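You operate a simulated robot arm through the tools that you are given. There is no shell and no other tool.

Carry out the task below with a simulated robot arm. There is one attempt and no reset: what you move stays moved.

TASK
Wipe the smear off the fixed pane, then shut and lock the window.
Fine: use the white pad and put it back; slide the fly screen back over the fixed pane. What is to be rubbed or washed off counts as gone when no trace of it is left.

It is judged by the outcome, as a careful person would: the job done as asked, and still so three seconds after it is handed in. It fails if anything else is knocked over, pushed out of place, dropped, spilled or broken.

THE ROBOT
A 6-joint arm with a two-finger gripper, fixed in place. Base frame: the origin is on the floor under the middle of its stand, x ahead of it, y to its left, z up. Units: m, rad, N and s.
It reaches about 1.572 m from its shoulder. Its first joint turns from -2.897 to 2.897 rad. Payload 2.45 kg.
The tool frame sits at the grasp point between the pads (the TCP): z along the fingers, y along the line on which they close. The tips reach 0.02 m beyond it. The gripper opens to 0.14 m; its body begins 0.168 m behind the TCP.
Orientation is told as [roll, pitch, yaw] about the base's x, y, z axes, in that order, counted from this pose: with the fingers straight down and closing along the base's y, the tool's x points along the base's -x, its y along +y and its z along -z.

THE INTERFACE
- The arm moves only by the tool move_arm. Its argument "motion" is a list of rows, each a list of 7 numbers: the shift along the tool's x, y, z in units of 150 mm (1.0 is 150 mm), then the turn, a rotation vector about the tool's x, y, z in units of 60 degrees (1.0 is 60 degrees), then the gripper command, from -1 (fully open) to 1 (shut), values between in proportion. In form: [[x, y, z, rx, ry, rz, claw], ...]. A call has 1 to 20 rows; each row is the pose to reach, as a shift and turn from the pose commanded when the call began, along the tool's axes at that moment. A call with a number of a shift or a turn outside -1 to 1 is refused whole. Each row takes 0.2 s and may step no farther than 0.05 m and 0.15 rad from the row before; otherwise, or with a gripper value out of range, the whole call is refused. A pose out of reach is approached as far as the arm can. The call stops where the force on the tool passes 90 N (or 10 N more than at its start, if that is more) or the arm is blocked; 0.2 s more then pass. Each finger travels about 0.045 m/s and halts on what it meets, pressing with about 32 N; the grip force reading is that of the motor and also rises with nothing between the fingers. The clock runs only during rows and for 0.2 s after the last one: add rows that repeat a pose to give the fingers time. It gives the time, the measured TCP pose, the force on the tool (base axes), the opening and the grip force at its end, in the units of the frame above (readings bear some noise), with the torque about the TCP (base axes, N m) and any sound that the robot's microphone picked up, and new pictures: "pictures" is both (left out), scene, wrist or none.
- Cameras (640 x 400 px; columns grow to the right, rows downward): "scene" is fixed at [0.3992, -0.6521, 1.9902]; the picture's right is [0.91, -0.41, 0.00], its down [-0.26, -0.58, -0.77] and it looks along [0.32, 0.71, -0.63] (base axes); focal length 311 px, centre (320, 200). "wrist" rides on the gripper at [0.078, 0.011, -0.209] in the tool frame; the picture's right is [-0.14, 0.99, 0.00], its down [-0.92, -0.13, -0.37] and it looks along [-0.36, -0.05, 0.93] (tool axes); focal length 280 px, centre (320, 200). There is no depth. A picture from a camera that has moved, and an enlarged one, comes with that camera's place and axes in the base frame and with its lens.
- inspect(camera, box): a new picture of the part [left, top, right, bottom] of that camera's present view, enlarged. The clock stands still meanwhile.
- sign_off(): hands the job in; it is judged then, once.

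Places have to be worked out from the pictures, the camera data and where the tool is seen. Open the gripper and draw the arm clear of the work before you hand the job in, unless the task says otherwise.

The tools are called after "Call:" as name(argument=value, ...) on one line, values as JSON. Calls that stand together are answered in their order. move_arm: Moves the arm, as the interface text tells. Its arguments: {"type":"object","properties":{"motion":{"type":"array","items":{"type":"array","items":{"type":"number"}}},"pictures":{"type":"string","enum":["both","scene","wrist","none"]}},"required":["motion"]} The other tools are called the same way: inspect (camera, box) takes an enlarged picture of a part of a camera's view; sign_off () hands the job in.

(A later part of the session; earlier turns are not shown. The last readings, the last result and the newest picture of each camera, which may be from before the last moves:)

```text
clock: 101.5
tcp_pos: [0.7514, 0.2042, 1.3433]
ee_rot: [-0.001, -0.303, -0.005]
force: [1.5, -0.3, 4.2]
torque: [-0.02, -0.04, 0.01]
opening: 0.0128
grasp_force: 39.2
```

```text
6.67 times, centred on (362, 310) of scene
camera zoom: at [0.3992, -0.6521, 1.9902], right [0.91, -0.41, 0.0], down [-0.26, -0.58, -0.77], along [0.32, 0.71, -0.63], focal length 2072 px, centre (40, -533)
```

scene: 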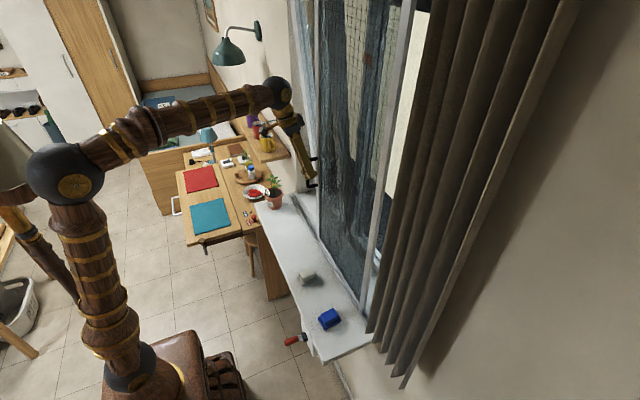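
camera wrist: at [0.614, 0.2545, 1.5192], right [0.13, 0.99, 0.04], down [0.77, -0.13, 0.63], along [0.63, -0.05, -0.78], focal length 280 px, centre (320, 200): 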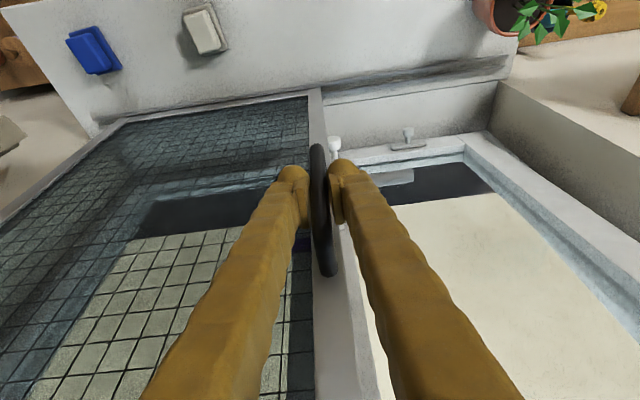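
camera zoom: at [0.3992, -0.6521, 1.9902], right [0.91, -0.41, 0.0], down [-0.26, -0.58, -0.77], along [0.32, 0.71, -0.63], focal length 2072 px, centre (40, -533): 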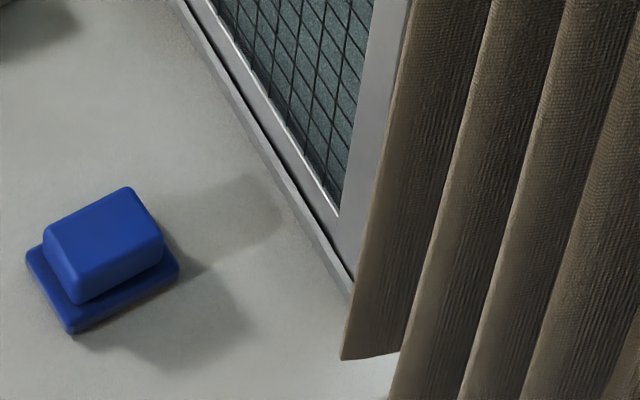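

Nearly there. A few more millimetres at a time until I feel the stop.

Call:
move_arm(motion=[[0, -0.03, 0, 0, 0, 0, 1], [0, -0.06, 0, 0, 0, 0, 1], [0, -0.09, 0, 0, 0, 0, 1]], pictures="none")

```text
clock: 102.3
tcp_pos: [0.7528, 0.1906, 1.3445]
ee_rot: [0.0, -0.301, -0.004]
force: [2.8, 0.3, 6.6]
torque: [0.01, -0.11, 0.02]
opening: 0.013
grasp_force: 39.5
```

Call:
move_arm(motion=[[0, -0.03, 0, 0, 0, 0, 1], [0, -0.06, 0, 0, 0, 0, 1], [0, -0.09, 0, 0, 0, 0, 1]], pictures="both")

Call:
inspect(camera="scene", box=[330, 280, 394, 340])

Call:
inspect(camera="scene", box=[0, 90, 60, 210])

```text
clock: 103.0
tcp_pos: [0.7509, 0.1896, 1.3437]
ee_rot: [0.011, -0.304, 0.001]
force: [8.2, 63.2, -3.1]
torque: [0.72, -0.14, -0.29]
opening: 0.013
grasp_force: 39.5
stopped in row 3: the force on the tool passed its limit at 93 N (the readings are from after the stop); the commanded pose is now the measured one
camera wrist: at [0.6137, 0.1985, 1.5191], right [0.13, 0.99, 0.05], down [0.77, -0.13, 0.63], along [0.63, -0.04, -0.78], focal length 280 px, centre (320, 200)
```

scene: 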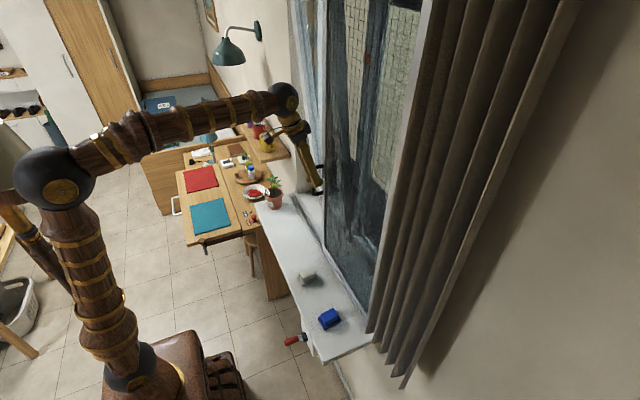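
wrist: 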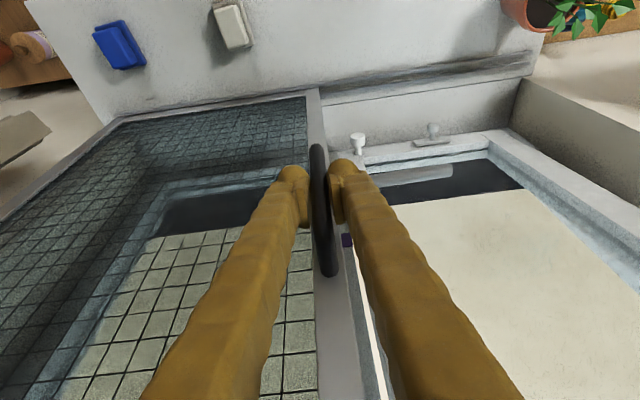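

```text
6.67 times, centred on (362, 310) of scene
camera zoom: at [0.3992, -0.6521, 1.9902], right [0.91, -0.41, 0.0], down [-0.26, -0.58, -0.77], along [0.32, 0.71, -0.63], focal length 2072 px, centre (40, -533)
```

zoom: 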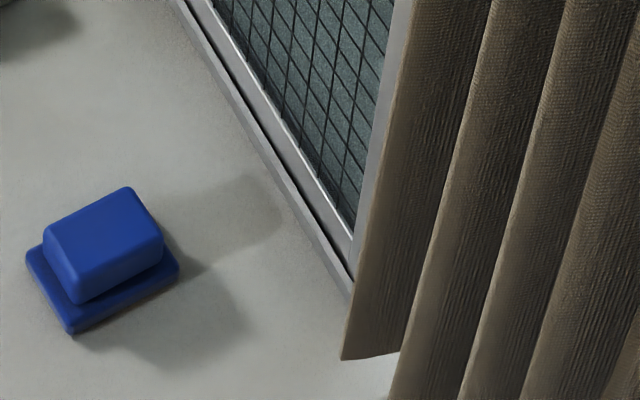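

```text
3.33 times, centred on (30, 150) of scene
camera zoom: at [0.3992, -0.6521, 1.9902], right [0.91, -0.41, 0.0], down [-0.26, -0.58, -0.77], along [0.32, 0.71, -0.63], focal length 1036 px, centre (1287, 367)
```

zoom: 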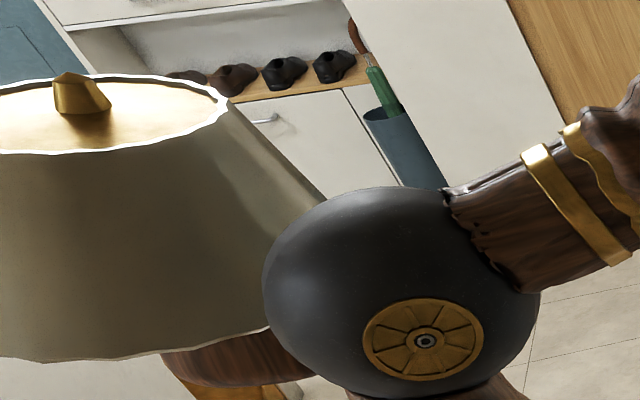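

The screen has reached its stop over the fixed pane. I open the fingers and look at the sash area now exposed.

Call:
move_arm(motion=[[0, 0, 0, 0, 0, 0, 0.6], [0, 0, 0, 0, 0, 0, 0.3], [0, 0, 0, 0, 0, 0, 0.3], [0, 0, 0, 0, 0, 0, 0.3]], pictures="none")

Call:
inspect(camera="wrist", box=[320, 80, 560, 230])

Call:
inspect(camera="wrist", box=[320, 200, 640, 400])

Call:
inspect(camera="scene", box=[280, 0, 440, 200])

```text
clock: 104.0
tcp_pos: [0.7516, 0.184, 1.3449]
ee_rot: [0.007, -0.303, -0.003]
force: [0.5, -0.7, 0.0]
torque: [-0.02, -0.02, -0.01]
opening: 0.0493
grasp_force: 0.0
```

```text
2.67 times, centred on (440, 155) of wrist
camera zoom: at [0.6136, 0.1948, 1.5196], right [0.13, 0.99, 0.05], down [0.77, -0.13, 0.63], along [0.63, -0.05, -0.78], focal length 748 px, centre (0, 320)
```

zoom: 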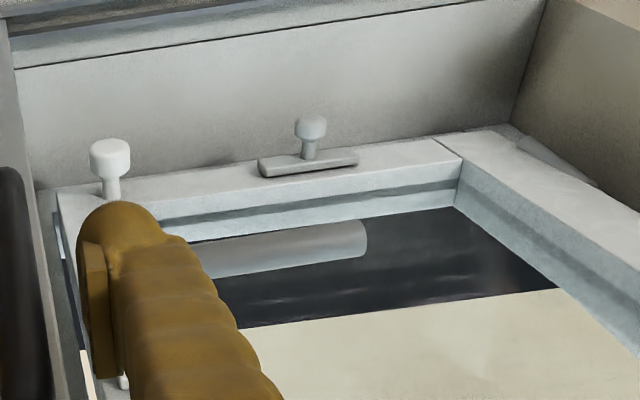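

```text
2.00 times, centred on (480, 300) of wrist
camera zoom: at [0.6136, 0.1948, 1.5196], right [0.13, 0.99, 0.05], down [0.77, -0.13, 0.63], along [0.63, -0.05, -0.78], focal length 561 px, centre (0, 0)
```

zoom: 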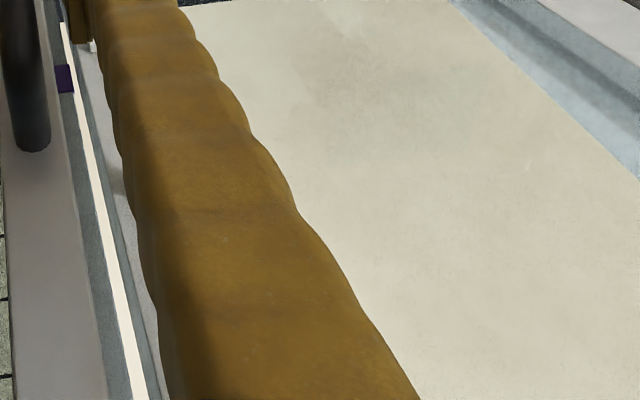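

```text
2.00 times, centred on (360, 100) of scene
camera zoom: at [0.3992, -0.6521, 1.9902], right [0.91, -0.41, 0.0], down [-0.26, -0.58, -0.77], along [0.32, 0.71, -0.63], focal length 622 px, centre (240, 400)
```

zoom: 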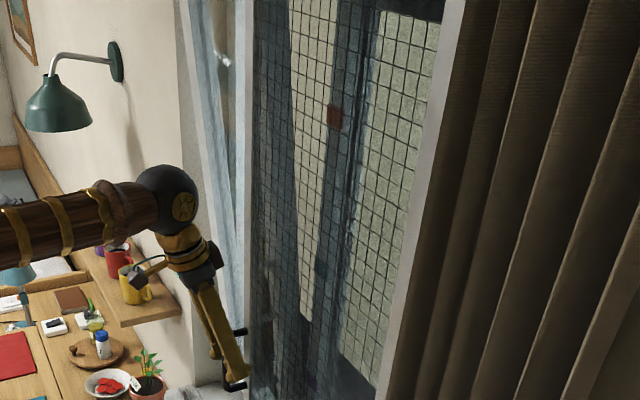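

The sash's bottom rail carries a knob at its left corner and a knob on a plate. I retract the fingers up off the handle, then pitch for a better view of the sash (staying extended, away from the lamp).

Call:
move_arm(motion=[[0, 0, -0.2, 0, 0, 0, 0.3], [0, 0, -0.4, 0, 0, 0, 0.3], [0, 0, -0.65, 0, 0, 0, 0.3], [0.1, 0.15, -0.75, 0, -0.1, 0, 0.3], [0.2, 0.3, -0.75, 0, -0.2, 0, 0.3], [0.3, 0.45, -0.75, 0, -0.3, 0, 0.3], [0.3, 0.45, -0.75, 0, -0.3, 0, 0.3]], pictures="both")

```text
clock: 105.6
tcp_pos: [0.6747, 0.2523, 1.4386]
ee_rot: [0.006, -0.62, -0.005]
force: [0.5, 0.2, 0.0]
torque: [0.0, -0.03, 0.0]
opening: 0.049
grasp_force: 0.1
camera wrist: at [0.4896, 0.2632, 1.5627], right [0.11, 0.99, 0.09], down [0.54, -0.13, 0.83], along [0.84, -0.05, -0.55], focal length 280 px, centre (320, 200)
```

scene: 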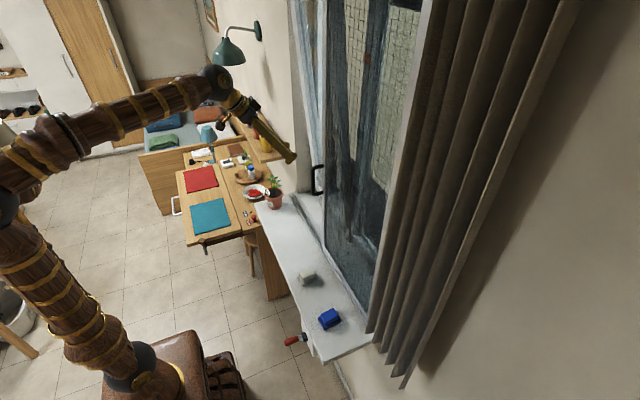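
wrist: 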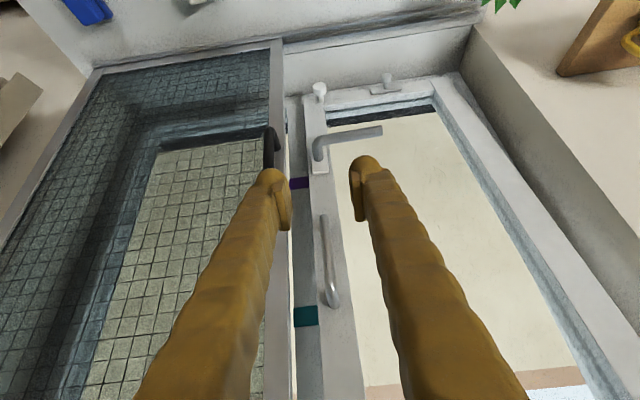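

Now I can see the sash: a horizontal lever on its right stile, a pull bar above, a knob at the lower corner and another knob on a plate on the bottom rail. I enlarge these.

Call:
inspect(camera="wrist", box=[260, 60, 460, 185])

Call:
inspect(camera="wrist", box=[240, 160, 440, 285])

Call:
inspect(camera="wrist", box=[240, 275, 440, 400])

Call:
inspect(camera="wrist", box=[400, 40, 640, 190])

Call:
inspect(camera="scene", box=[270, 0, 366, 200])

```text
3.20 times, centred on (360, 122) of wrist
camera zoom: at [0.4896, 0.2632, 1.5627], right [0.11, 0.99, 0.09], down [0.54, -0.13, 0.83], along [0.84, -0.05, -0.55], focal length 897 px, centre (192, 448)
```

zoom: 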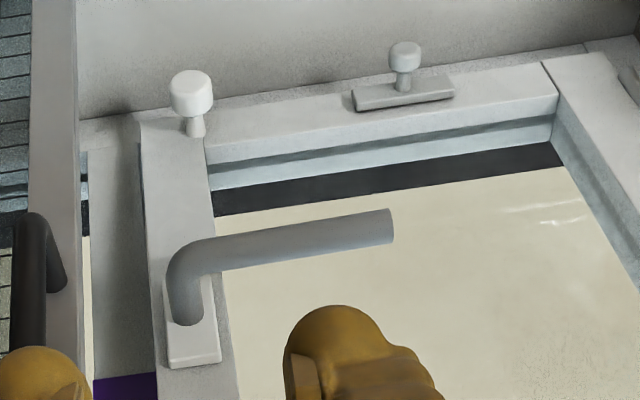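

```text
3.20 times, centred on (340, 222) of wrist
camera zoom: at [0.4896, 0.2632, 1.5627], right [0.11, 0.99, 0.09], down [0.54, -0.13, 0.83], along [0.84, -0.05, -0.55], focal length 897 px, centre (256, 128)
```

zoom: 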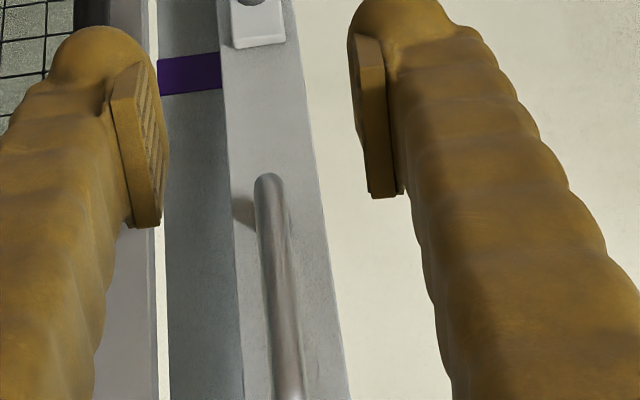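

```text
3.20 times, centred on (340, 338) of wrist
camera zoom: at [0.4896, 0.2632, 1.5627], right [0.11, 0.99, 0.09], down [0.54, -0.13, 0.83], along [0.84, -0.05, -0.55], focal length 897 px, centre (256, -240)
```

zoom: 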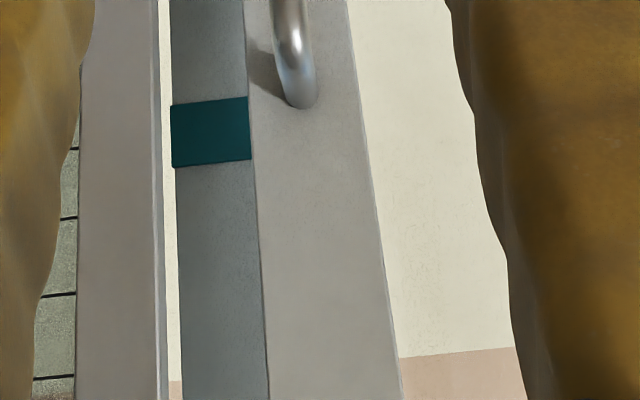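

```text
2.67 times, centred on (520, 115) of wrist
camera zoom: at [0.4896, 0.2632, 1.5627], right [0.11, 0.99, 0.09], down [0.54, -0.13, 0.83], along [0.84, -0.05, -0.55], focal length 748 px, centre (-213, 427)
```

zoom: 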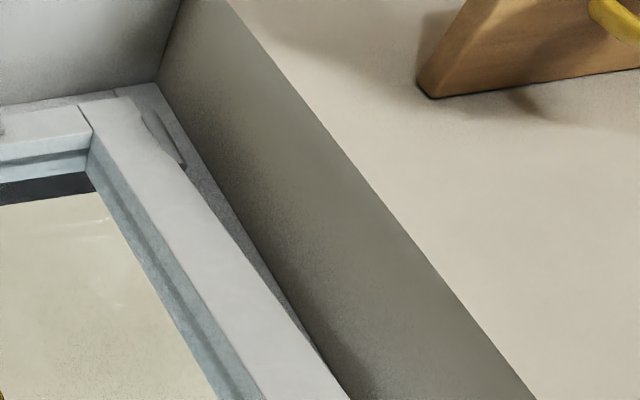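

```text
2.00 times, centred on (318, 100) of scene
camera zoom: at [0.3992, -0.6521, 1.9902], right [0.91, -0.41, 0.0], down [-0.26, -0.58, -0.77], along [0.32, 0.71, -0.63], focal length 622 px, centre (324, 400)
```

zoom: 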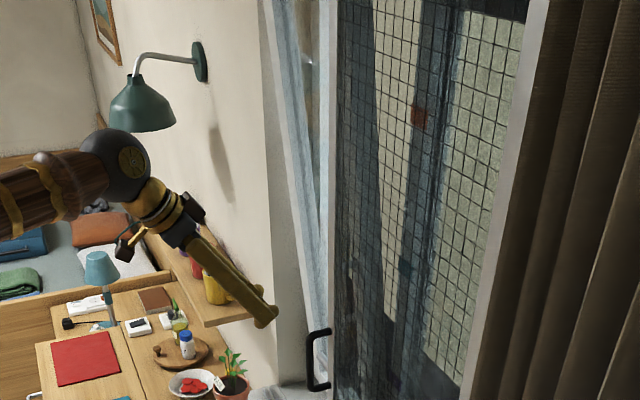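

The sash leans in at the top (≈7°, hinged at its bottom). I want a closer look at the lower knobs and the lever; I move above the sill at y≈0.33 with the tool vertical, which keeps the elbow clear of the lamp.

Call:
move_arm(motion=[[0.05, 0.07, 0.11, 0, 0.09, 0, 0.3], [0.1, 0.14, 0.22, 0, 0.18, 0, 0.3], [0.14, 0.21, 0.33, 0, 0.27, 0, 0.3], [0.19, 0.28, 0.44, 0, 0.36, 0, 0.3], [0.24, 0.35, 0.55, 0, 0.45, 0, 0.3], [0.29, 0.42, 0.66, 0, 0.545, 0, 0.3], [0.34, 0.48, 0.77, 0, 0.545, 0, 0.3], [0.38, 0.53, 0.876, 0, 0.545, 0, 0.3], [0.38, 0.53, 0.876, 0, 0.545, 0, 0.3]], pictures="both")

Call:
inspect(camera="wrist", box=[200, 150, 520, 350])

Call:
inspect(camera="scene", box=[0, 90, 60, 210])

```text
clock: 107.6
tcp_pos: [0.7037, 0.3316, 1.2984]
ee_rot: [0.006, -0.047, 0.0]
force: [0.5, -1.0, -1.1]
torque: [0.01, 0.0, 0.01]
opening: 0.0487
grasp_force: 0.1
camera wrist: at [0.6157, 0.3413, 1.5031], right [0.14, 0.99, 0.01], down [0.9, -0.13, 0.41], along [0.41, -0.05, -0.91], focal length 280 px, centre (320, 200)
```

scene: 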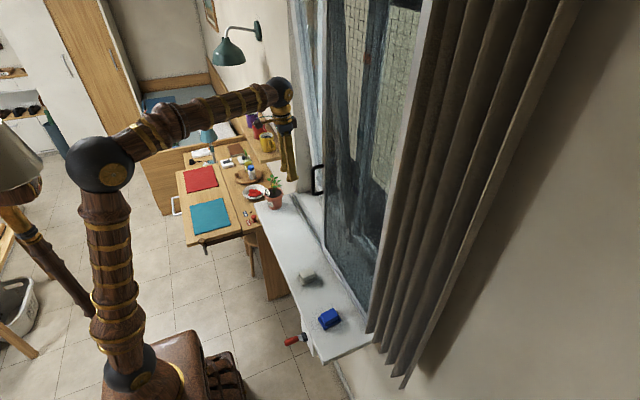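
wrist: 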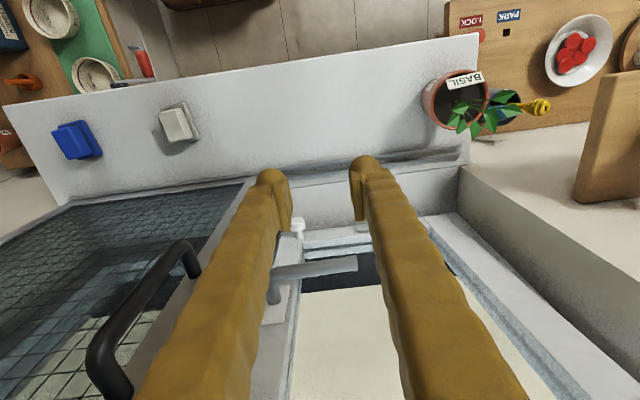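

```text
2.00 times, centred on (360, 250) of wrist
camera zoom: at [0.6157, 0.3413, 1.5031], right [0.14, 0.99, 0.01], down [0.9, -0.13, 0.41], along [0.41, -0.05, -0.91], focal length 561 px, centre (240, 100)
```

zoom: 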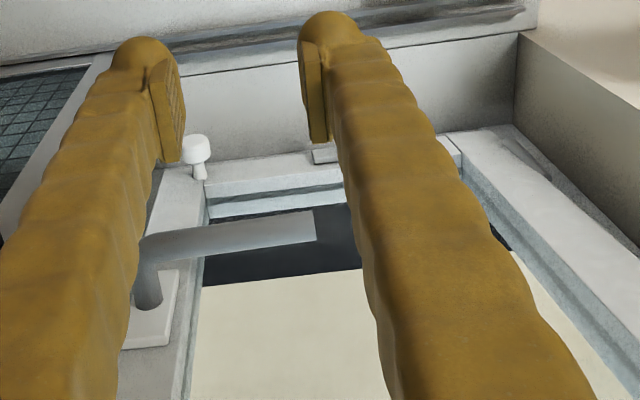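

```text
3.33 times, centred on (30, 150) of scene
camera zoom: at [0.3992, -0.6521, 1.9902], right [0.91, -0.41, 0.0], down [-0.26, -0.58, -0.77], along [0.32, 0.71, -0.63], focal length 1036 px, centre (1287, 367)
```

zoom: 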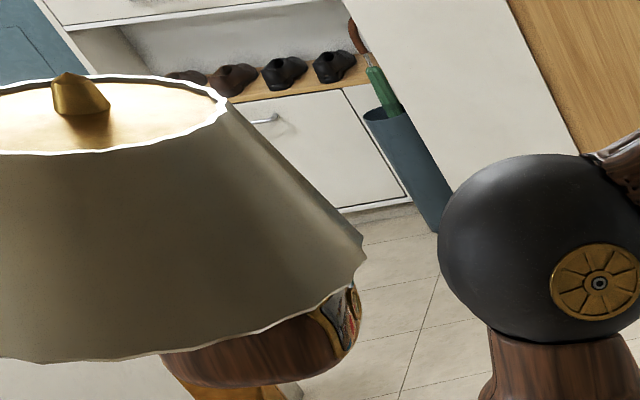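

Lever tip is at about (0.841, 0.360, 1.211), pivot near y=0.247; white corner knob near (0.897, 0.261, 0.989). I open the fingers wide and lower a bit to see both knobs properly.

Call:
move_arm(motion=[[0, -0.05, 0.1, 0, 0, 0, 0], [0, -0.1, 0.25, 0, 0, 0, -0.4], [0, -0.12, 0.4, 0, 0, 0, -0.8], [0, -0.12, 0.5, 0, 0, 0, -1], [0, -0.12, 0.5, 0, 0, 0, -1], [0, -0.12, 0.5, 0, 0, 0, -1]], pictures="wrist")

Call:
inspect(camera="wrist", box=[230, 180, 430, 305])

```text
clock: 109.0
tcp_pos: [0.7088, 0.3125, 1.2246]
ee_rot: [0.007, -0.046, 0.001]
force: [0.9, -0.5, -0.1]
torque: [0.03, -0.01, 0.01]
opening: 0.1398
grasp_force: 0.0
camera wrist: at [0.6195, 0.3231, 1.4278], right [0.14, 0.99, 0.01], down [0.9, -0.13, 0.41], along [0.41, -0.05, -0.91], focal length 280 px, centre (320, 200)
```

wrist: 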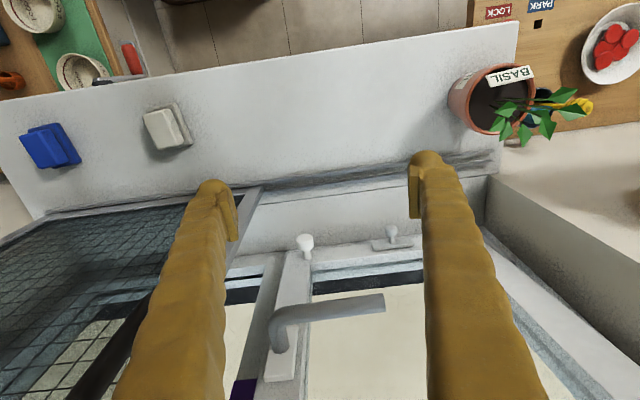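

```text
3.20 times, centred on (330, 242) of wrist
camera zoom: at [0.6195, 0.3231, 1.4278], right [0.14, 0.99, 0.01], down [0.9, -0.13, 0.41], along [0.41, -0.05, -0.91], focal length 897 px, centre (288, 64)
```

zoom: 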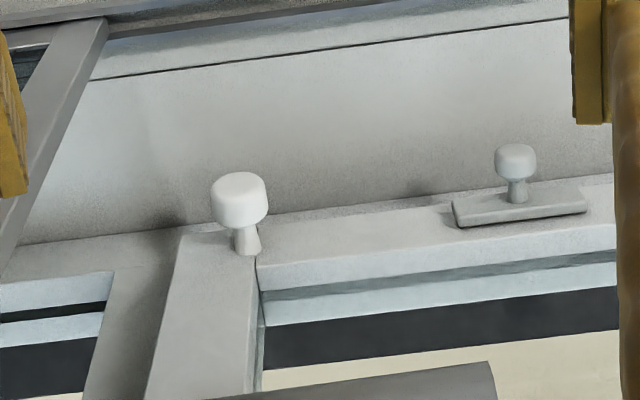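

Both knobs sit low on the sash. Before choosing how to push the sash, I check the gripper's housing size next to the screen edge.

Call:
inspect(camera="scene", box=[230, 60, 358, 220])

Call:
inspect(camera="wrist", box=[200, 250, 440, 400])

```text
2.50 times, centred on (294, 140) of scene
camera zoom: at [0.3992, -0.6521, 1.9902], right [0.91, -0.41, 0.0], down [-0.26, -0.58, -0.77], along [0.32, 0.71, -0.63], focal length 777 px, centre (385, 350)
```

zoom: 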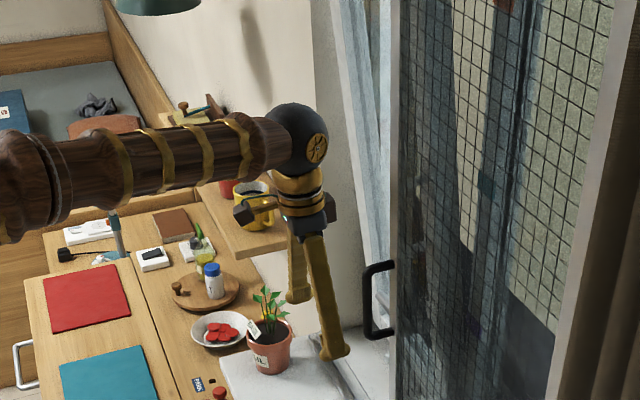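

```text
2.67 times, centred on (320, 325) of wrist
camera zoom: at [0.6195, 0.3231, 1.4278], right [0.14, 0.99, 0.01], down [0.9, -0.13, 0.41], along [0.41, -0.05, -0.91], focal length 748 px, centre (320, -133)
```

zoom: 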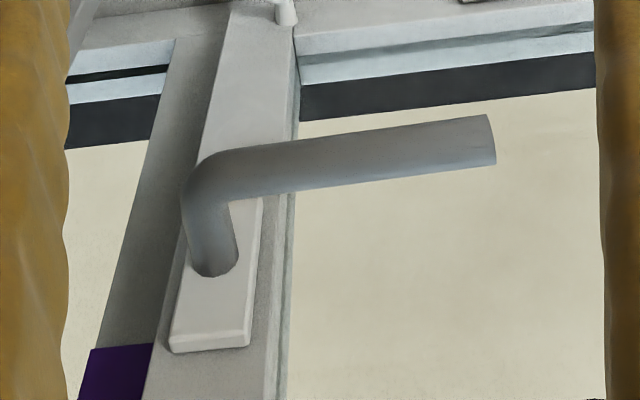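

The housing is slim enough. I close the fingers and rise with the tool near vertical, to push the sash's right stile above the pull bar.

Call:
move_arm(motion=[[0, -0.05, -0.2, 0, 0, 0, -0.4], [0, -0.1, -0.4, 0, 0, 0, 0.2], [0, -0.15, -0.6, 0, 0, 0, 0.8], [0, -0.2, -0.8, 0, 0, 0, 1], [0, -0.27, -1.0, 0, 0, 0, 1], [0, -0.27, -1.0, 0, 0, 0, 1]], pictures="none")

Call:
move_arm(motion=[[-0.02, 0, -0.25, 0, -0.01, 0, 1], [-0.04, 0, -0.5, 0, -0.02, 0, 1], [-0.06, 0, -0.75, 0, -0.03, 0, 1], [-0.08, 0, -1.0, 0, -0.05, 0, 1], [-0.08, 0, -1.0, 0, -0.05, 0, 1]], pictures="both")

Call:
inspect(camera="scene", box=[0, 90, 60, 210])

```text
clock: 110.4
tcp_pos: [0.7008, 0.2741, 1.3721]
ee_rot: [0.004, -0.046, 0.002]
force: [-0.3, -0.4, 0.3]
torque: [0.03, 0.03, -0.04]
opening: 0.0195
grasp_force: 0.1
```

```text
clock: 111.6
tcp_pos: [0.7066, 0.2734, 1.5243]
ee_rot: [0.005, -0.101, -0.002]
force: [0.5, -0.8, 0.1]
torque: [0.01, -0.03, 0.02]
opening: 0.0
grasp_force: 29.4
camera wrist: at [0.6078, 0.2829, 1.7231], right [0.14, 0.99, 0.02], down [0.88, -0.13, 0.46], along [0.46, -0.05, -0.89], focal length 280 px, centre (320, 200)
```

scene: 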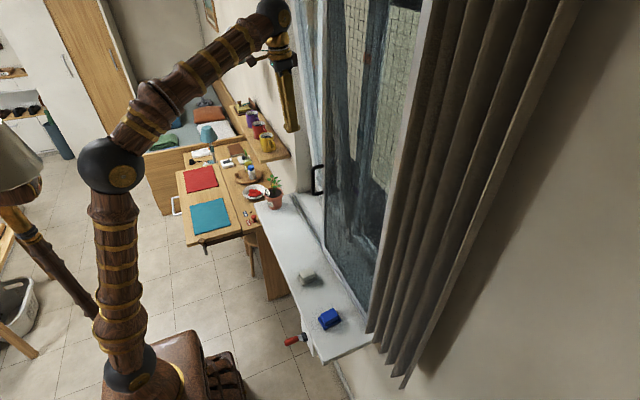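
wrist: 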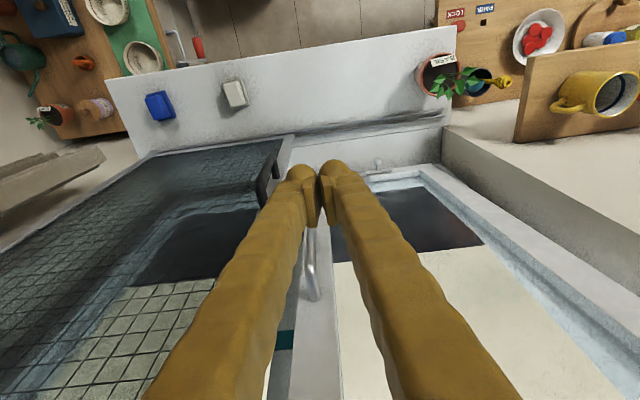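

```text
3.33 times, centred on (30, 150) of scene
camera zoom: at [0.3992, -0.6521, 1.9902], right [0.91, -0.41, 0.0], down [-0.26, -0.58, -0.77], along [0.32, 0.71, -0.63], focal length 1036 px, centre (1287, 367)
```

zoom: 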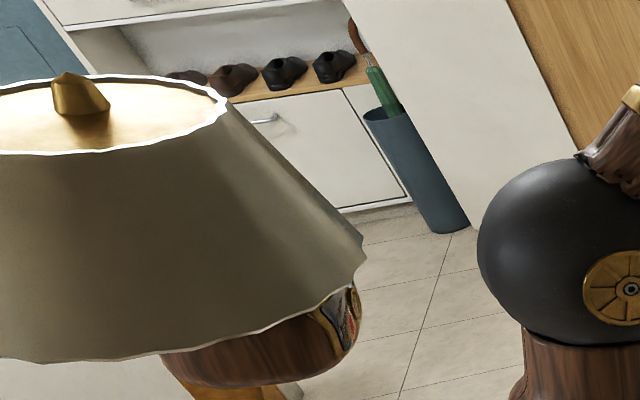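

Fingers are closed. I advance toward the stile above the pull bar, tilting the tool to −0.5 rad as I go, to (0.797, 0.257, 1.554).

Call:
move_arm(motion=[[-0.103, -0.018, -0.023, 0, -0.064, 0, 1], [-0.206, -0.036, -0.046, 0, -0.127, 0, 1], [-0.309, -0.054, -0.07, 0, -0.191, 0, 1], [-0.411, -0.071, -0.093, 0, -0.255, 0, 1], [-0.514, -0.089, -0.116, 0, -0.318, 0, 1], [-0.617, -0.107, -0.139, 0, -0.382, 0, 1], [-0.617, -0.107, -0.139, 0, -0.382, 0, 1]], pictures="both")

Call:
inspect(camera="wrist", box=[220, 120, 420, 245])

Call:
inspect(camera="scene", box=[240, 0, 368, 200])

```text
clock: 113.2
tcp_pos: [0.7945, 0.2563, 1.5533]
ee_rot: [0.007, -0.502, -0.004]
force: [0.3, -0.1, -0.3]
torque: [0.02, 0.0, 0.0]
opening: 0.0
grasp_force: 29.4
camera wrist: at [0.6258, 0.2669, 1.6981], right [0.12, 0.99, 0.07], down [0.63, -0.13, 0.76], along [0.77, -0.05, -0.64], focal length 280 px, centre (320, 200)
```

scene: 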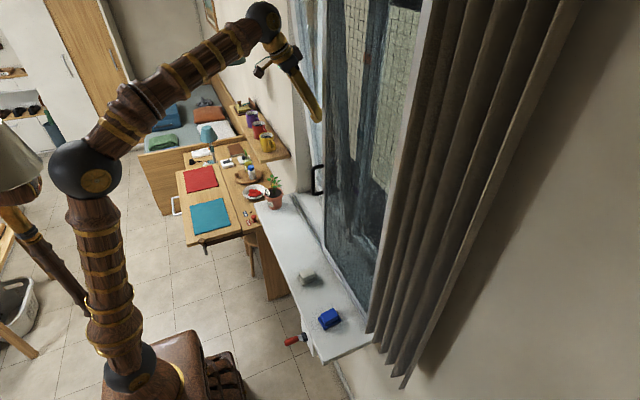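
wrist: 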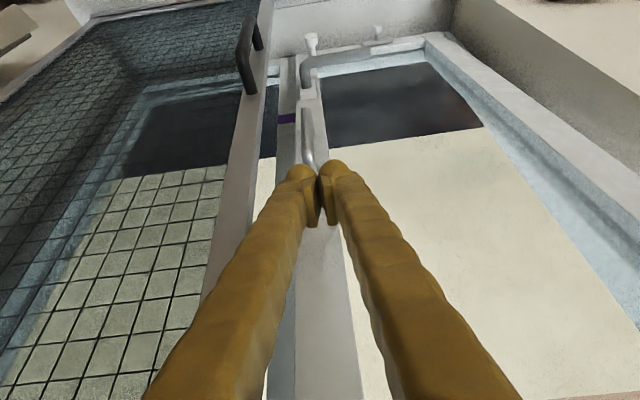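

```text
3.20 times, centred on (320, 182) of wrist
camera zoom: at [0.6258, 0.2669, 1.6981], right [0.12, 0.99, 0.07], down [0.63, -0.13, 0.76], along [0.77, -0.05, -0.64], focal length 897 px, centre (320, 256)
```

zoom: 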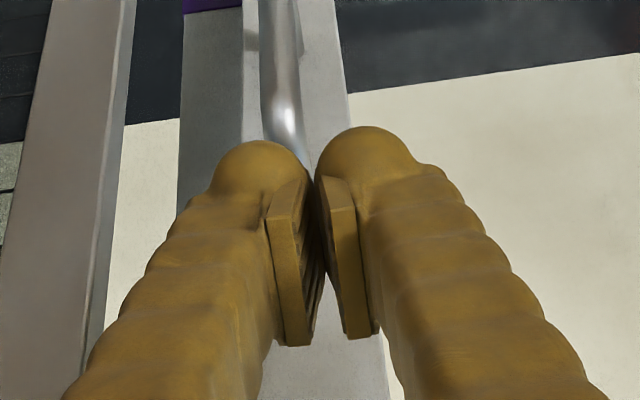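

```text
2.00 times, centred on (304, 100) of scene
camera zoom: at [0.3992, -0.6521, 1.9902], right [0.91, -0.41, 0.0], down [-0.26, -0.58, -0.77], along [0.32, 0.71, -0.63], focal length 622 px, centre (352, 400)
```

zoom: 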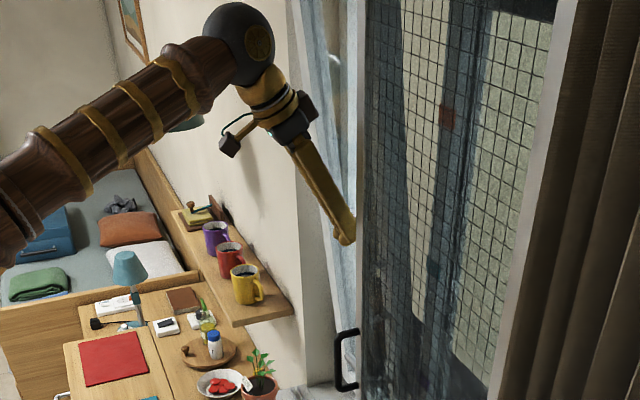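

Fingertips are aligned with the stile just above the pull bar. I advance in +x in 5 mm steps until contact.

Call:
move_arm(motion=[[-0.029, 0, 0.016, 0, 0, 0, 1], [-0.058, 0, 0.032, 0, 0, 0, 1], [-0.088, 0, 0.048, 0, 0, 0, 1], [-0.117, 0, 0.064, 0, 0, 0, 1]], pictures="none")

Call:
move_arm(motion=[[-0.029, 0, 0.016, 0, 0, 0, 1], [-0.058, 0, 0.032, 0, 0, 0, 1], [-0.088, 0, 0.048, 0, 0, 0, 1]], pictures="wrist")

```text
clock: 114.2
tcp_pos: [0.8148, 0.2561, 1.5556]
ee_rot: [0.006, -0.501, -0.002]
force: [-0.5, -0.2, 0.3]
torque: [-0.01, 0.03, 0.02]
opening: 0.0
grasp_force: 29.5
```

```text
clock: 115.0
tcp_pos: [0.8305, 0.256, 1.5529]
ee_rot: [0.009, -0.501, -0.004]
force: [-0.5, -0.1, 0.0]
torque: [0.02, 0.01, -0.01]
opening: 0.0001
grasp_force: 29.6
camera wrist: at [0.6615, 0.2664, 1.6987], right [0.12, 0.99, 0.07], down [0.63, -0.13, 0.76], along [0.77, -0.05, -0.64], focal length 280 px, centre (320, 200)
```

wrist: 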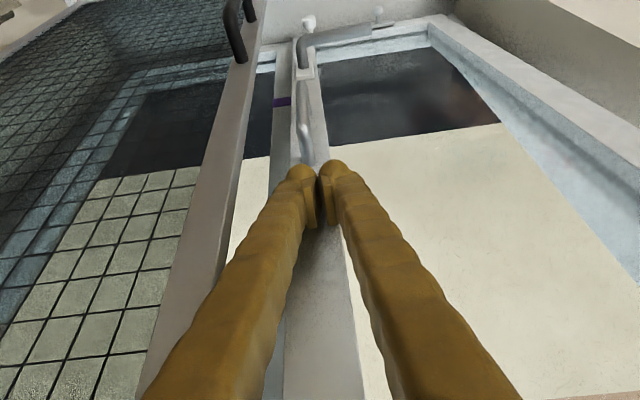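

No contact yet at x=0.8305. I keep advancing.

Call:
move_arm(motion=[[-0.029, 0, 0.016, 0, 0, 0, 1], [-0.058, 0, 0.032, 0, 0, 0, 1], [-0.088, 0, 0.048, 0, 0, 0, 1]], pictures="none")

Call:
move_arm(motion=[[-0.029, 0, 0.016, 0, 0, 0, 1], [-0.058, 0, 0.032, 0, 0, 0, 1], [-0.088, 0, 0.048, 0, 0, 0, 1]], pictures="both")

```text
clock: 115.8
tcp_pos: [0.8452, 0.256, 1.5537]
ee_rot: [0.006, -0.498, -0.003]
force: [-4.2, 0.5, 0.6]
torque: [-0.04, -0.03, 0.02]
opening: 0.006
grasp_force: 29.2
```

```text
clock: 116.6
tcp_pos: [0.8601, 0.2537, 1.5553]
ee_rot: [0.007, -0.498, -0.003]
force: [-2.6, -0.4, 0.8]
torque: [-0.04, -0.02, -0.03]
opening: 0.0059
grasp_force: 29.8
camera wrist: at [0.6912, 0.2648, 1.6993], right [0.12, 0.99, 0.07], down [0.63, -0.13, 0.76], along [0.77, -0.05, -0.64], focal length 280 px, centre (320, 200)
```

scene: 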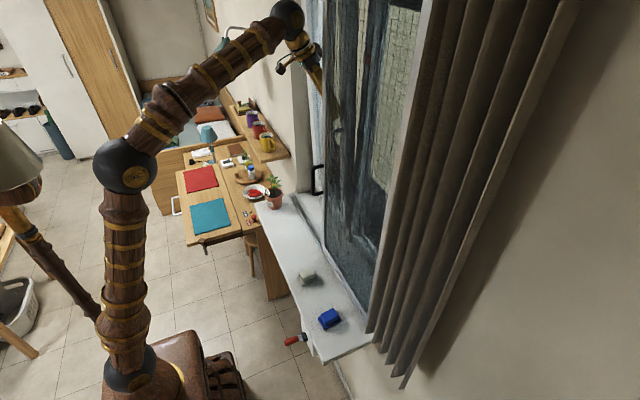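
wrist: 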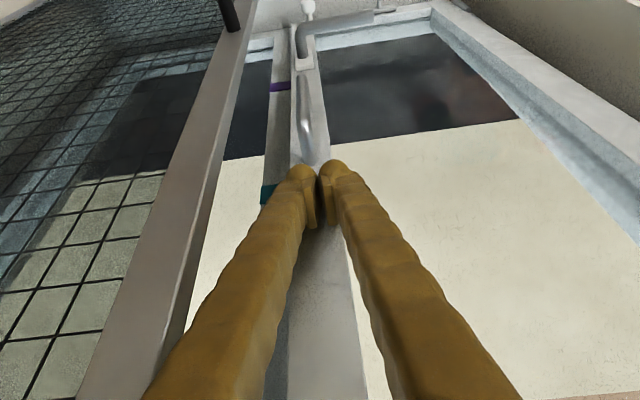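

Contact made and the sash moves with only 3–4 N. To keep the housing clear of the screen's edge, I shift 12 mm to +y and tilt more while continuing to push.

Call:
move_arm(motion=[[-0.01, 0.02, 0.005, 0, -0.04, 0, 1], [-0.03, 0.04, 0.016, 0, -0.08, 0, 1], [-0.058, 0.06, 0.032, 0, -0.12, 0, 1], [-0.088, 0.08, 0.048, 0, -0.16, 0, 1], [-0.117, 0.08, 0.064, 0, -0.2, 0, 1], [-0.146, 0.08, 0.08, 0, -0.239, 0, 1]], pictures="both")

Call:
inspect(camera="scene", box=[260, 0, 380, 150])

```text
clock: 118.0
tcp_pos: [0.887, 0.2685, 1.5535]
ee_rot: [0.01, -0.751, -0.004]
force: [-0.9, -0.6, 0.2]
torque: [0.03, 0.0, -0.01]
opening: 0.0
grasp_force: 29.3
camera wrist: at [0.6854, 0.2787, 1.6523], right [0.1, 0.99, 0.1], down [0.42, -0.13, 0.9], along [0.9, -0.05, -0.43], focal length 280 px, centre (320, 200)
```

scene: 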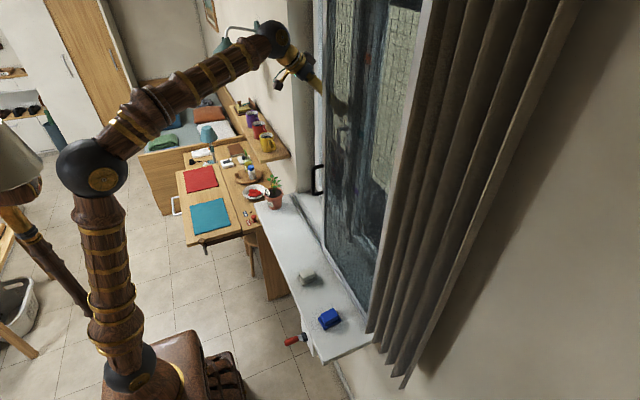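
wrist: 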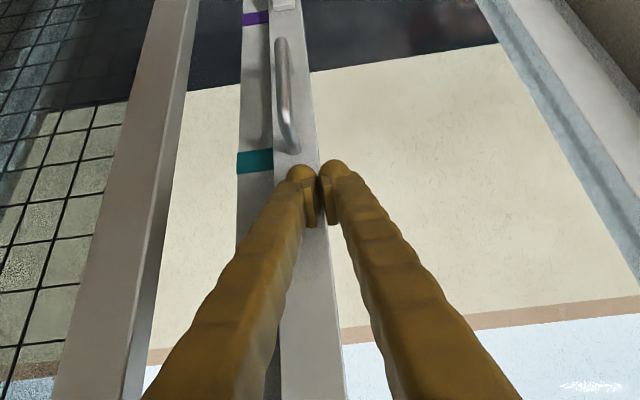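

```text
2.67 times, centred on (320, 75) of scene
camera zoom: at [0.3992, -0.6521, 1.9902], right [0.91, -0.41, 0.0], down [-0.26, -0.58, -0.77], along [0.32, 0.71, -0.63], focal length 829 px, centre (320, 533)
```

zoom: 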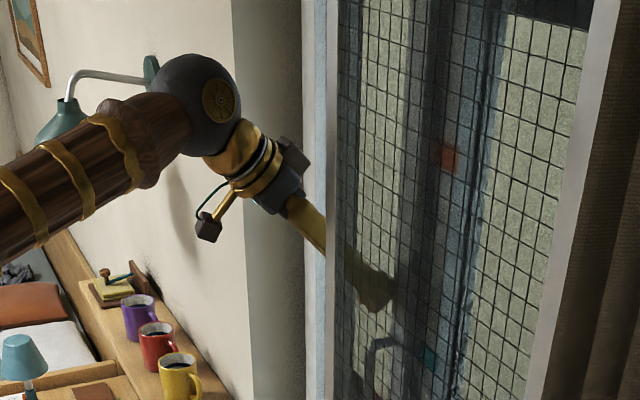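

The sash has moved well toward closed. I keep pushing +x until it firmly seats.

Call:
move_arm(motion=[[-0.024, 0, 0.023, 0, 0, 0, 1], [-0.049, 0, 0.046, 0, 0, 0, 1], [-0.073, 0, 0.068, 0, 0, 0, 1]], pictures="none")

Call:
move_arm(motion=[[-0.024, 0, 0.023, 0, 0, 0, 1], [-0.049, 0, 0.046, 0, 0, 0, 1], [-0.073, 0, 0.068, 0, 0, 0, 1]], pictures="both")

```text
clock: 118.7
tcp_pos: [0.8905, 0.2689, 1.5528]
ee_rot: [0.009, -0.741, -0.006]
force: [-30.0, -4.1, -2.0]
torque: [-0.06, 0.04, -0.41]
opening: 0.0
grasp_force: 29.5
stopped in row 3: the force on the tool passed its limit at 104 N (the readings are from after the stop); the commanded pose is now the measured one
```

```text
clock: 119.2
tcp_pos: [0.8922, 0.2684, 1.5533]
ee_rot: [0.009, -0.737, -0.008]
force: [-33.5, -4.9, -0.4]
torque: [0.0, -0.04, -0.47]
opening: 0.0
grasp_force: 29.3
stopped in row 2: the force on the tool passed its limit at 107 N (the readings are from after the stop); the commanded pose is now the measured one
camera wrist: at [0.6922, 0.2788, 1.6556], right [0.1, 0.99, 0.1], down [0.43, -0.13, 0.89], along [0.89, -0.05, -0.44], focal length 280 px, centre (320, 200)
```

scene: 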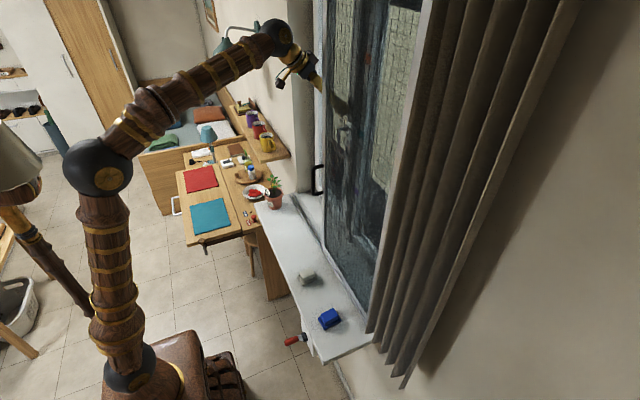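
wrist: 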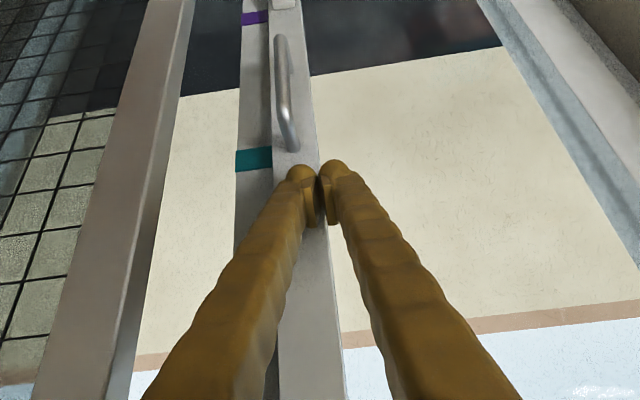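

The sash has seated (stopped at >100 N on the frame). I back off a little and check whether it stays shut.

Call:
move_arm(motion=[[0.03, 0, -0.03, 0, 0, 0, 1], [0.08, 0, -0.08, 0, 0, 0, 1], [0.15, 0, -0.15, 0, 0, 0, 1], [0.25, 0, -0.25, 0, 0.05, 0, 1], [0.25, 0, -0.25, 0, 0.05, 0, 1]], pictures="both")

Call:
inspect(camera="wrist", box=[200, 0, 440, 150])

Call:
inspect(camera="wrist", box=[200, 150, 440, 400])

```text
clock: 120.4
tcp_pos: [0.8403, 0.2681, 1.556]
ee_rot: [0.009, -0.683, -0.007]
force: [-0.8, 0.2, 0.4]
torque: [0.02, 0.0, 0.0]
opening: 0.0
grasp_force: 29.5
camera wrist: at [0.6475, 0.2785, 1.6671], right [0.11, 0.99, 0.09], down [0.48, -0.13, 0.87], along [0.87, -0.05, -0.49], focal length 280 px, centre (320, 200)
```

scene: 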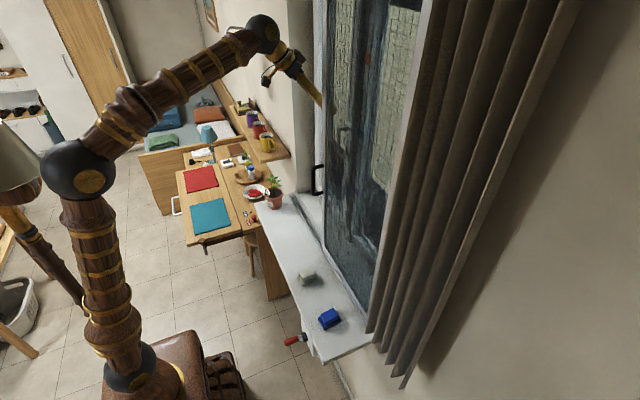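
wrist: 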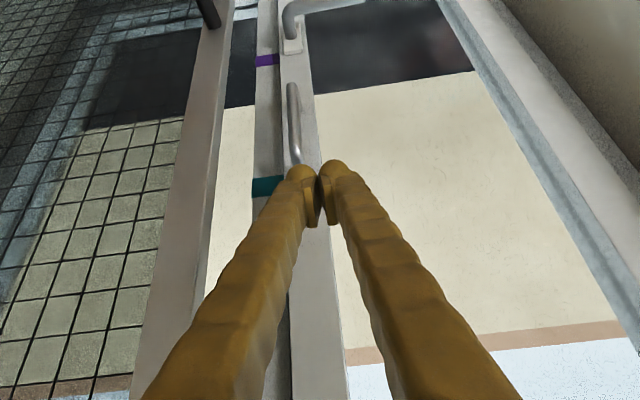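

```text
2.67 times, centred on (320, 75) of wrist
camera zoom: at [0.6475, 0.2785, 1.6671], right [0.11, 0.99, 0.09], down [0.48, -0.13, 0.87], along [0.87, -0.05, -0.49], focal length 748 px, centre (320, 533)
```

zoom: 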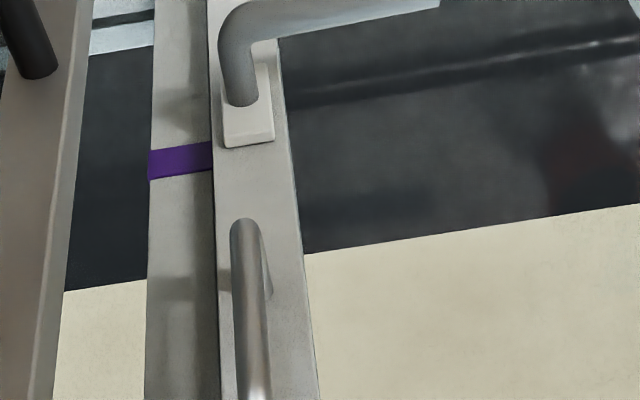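

```text
1.60 times, centred on (320, 275) of wrist
camera zoom: at [0.6475, 0.2785, 1.6671], right [0.11, 0.99, 0.09], down [0.48, -0.13, 0.87], along [0.87, -0.05, -0.49], focal length 449 px, centre (320, 80)
```

zoom: 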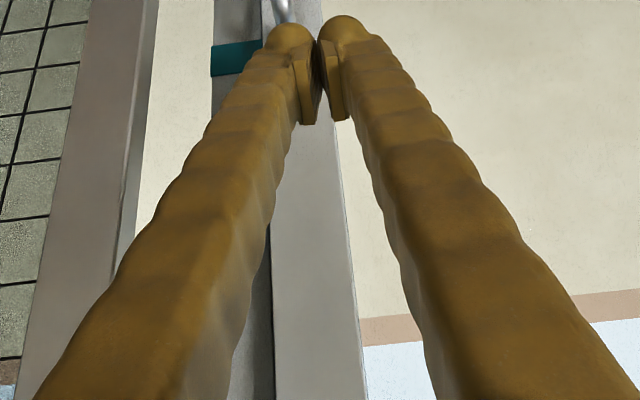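

The sash stays shut and its edge runs parallel to the mullion. Now the lever: I move to y≈0.345, draw back slightly, and come down toward it from above.

Call:
move_arm(motion=[[0.07, 0.1, -0.056, 0, 0.05, 0, 1], [0.14, 0.24, -0.112, 0, 0.1, 0, 1], [0.207, 0.38, -0.168, 0, 0.15, 0, 1], [0.207, 0.513, -0.168, 0, 0.172, 0, 1], [0.207, 0.513, -0.168, 0, 0.172, 0, 1]], pictures="none")

Call:
move_arm(motion=[[0.096, 0, 0.176, 0, 0, 0, 1], [0.192, 0, 0.351, 0, 0, 0, 1], [0.288, 0, 0.527, 0, 0, 0, 1], [0.384, 0, 0.703, 0, 0, 0, 1], [0.479, 0, 0.878, 0, 0, 0, 1], [0.479, 0, 0.878, 0, 0, 0, 1]], pictures="both")

Call:
inspect(camera="wrist", box=[180, 60, 420, 210])

Call:
inspect(camera="scene", box=[0, 90, 60, 210])

```text
clock: 121.6
tcp_pos: [0.8009, 0.345, 1.5558]
ee_rot: [0.008, -0.503, -0.006]
force: [0.2, -0.4, 0.4]
torque: [-0.01, -0.01, 0.01]
opening: 0.0
grasp_force: 29.4
```

```text
clock: 123.0
tcp_pos: [0.7997, 0.3461, 1.4072]
ee_rot: [0.007, -0.505, -0.005]
force: [-0.1, 0.9, 0.3]
torque: [-0.03, -0.02, 0.0]
opening: 0.0002
grasp_force: 29.4
camera wrist: at [0.63, 0.3567, 1.5511], right [0.12, 0.99, 0.07], down [0.63, -0.13, 0.77], along [0.77, -0.05, -0.64], focal length 280 px, centre (320, 200)
```

scene: 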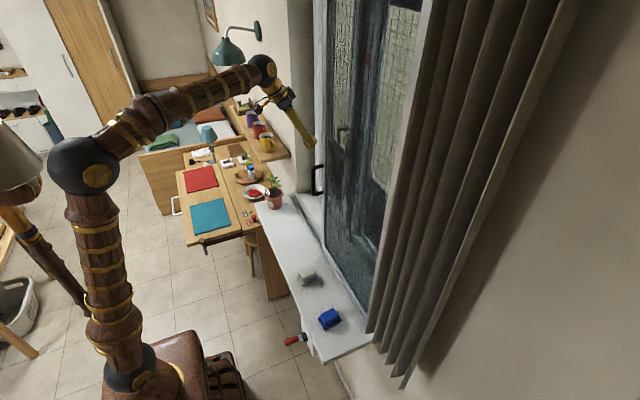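
wrist: 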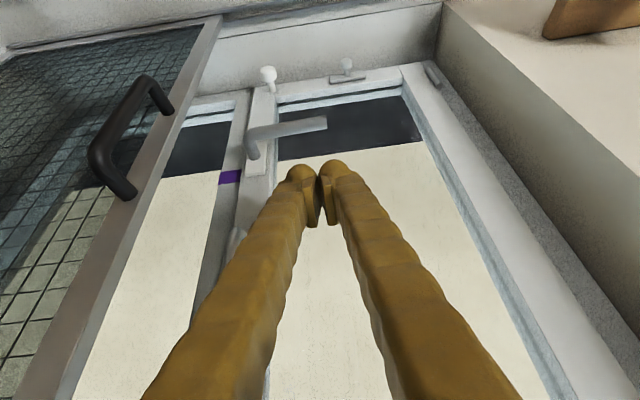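

```text
2.67 times, centred on (300, 135) of wrist
camera zoom: at [0.63, 0.3567, 1.5511], right [0.12, 0.99, 0.07], down [0.63, -0.13, 0.77], along [0.77, -0.05, -0.64], focal length 748 px, centre (373, 373)
```

zoom: 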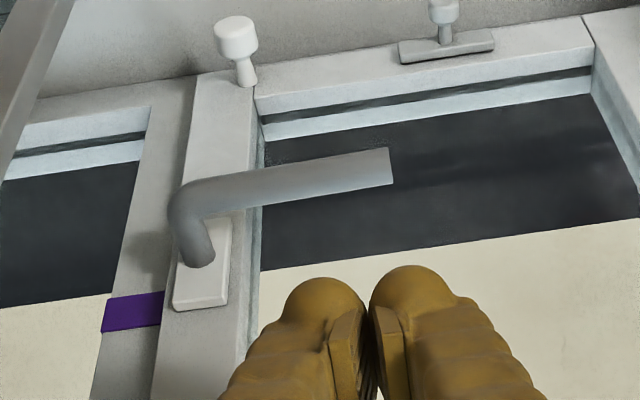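

```text
3.33 times, centred on (30, 150) of scene
camera zoom: at [0.3992, -0.6521, 1.9902], right [0.91, -0.41, 0.0], down [-0.26, -0.58, -0.77], along [0.32, 0.71, -0.63], focal length 1036 px, centre (1287, 367)
```

zoom: 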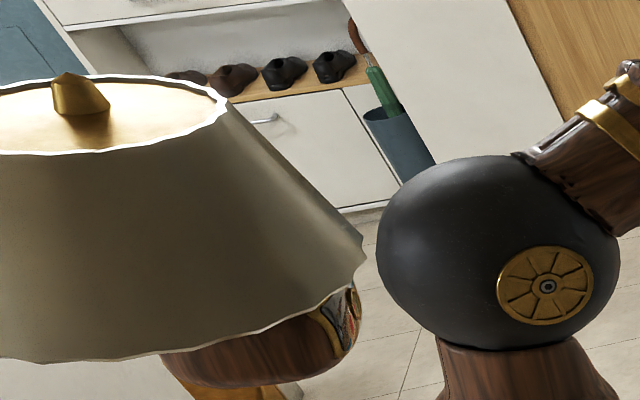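

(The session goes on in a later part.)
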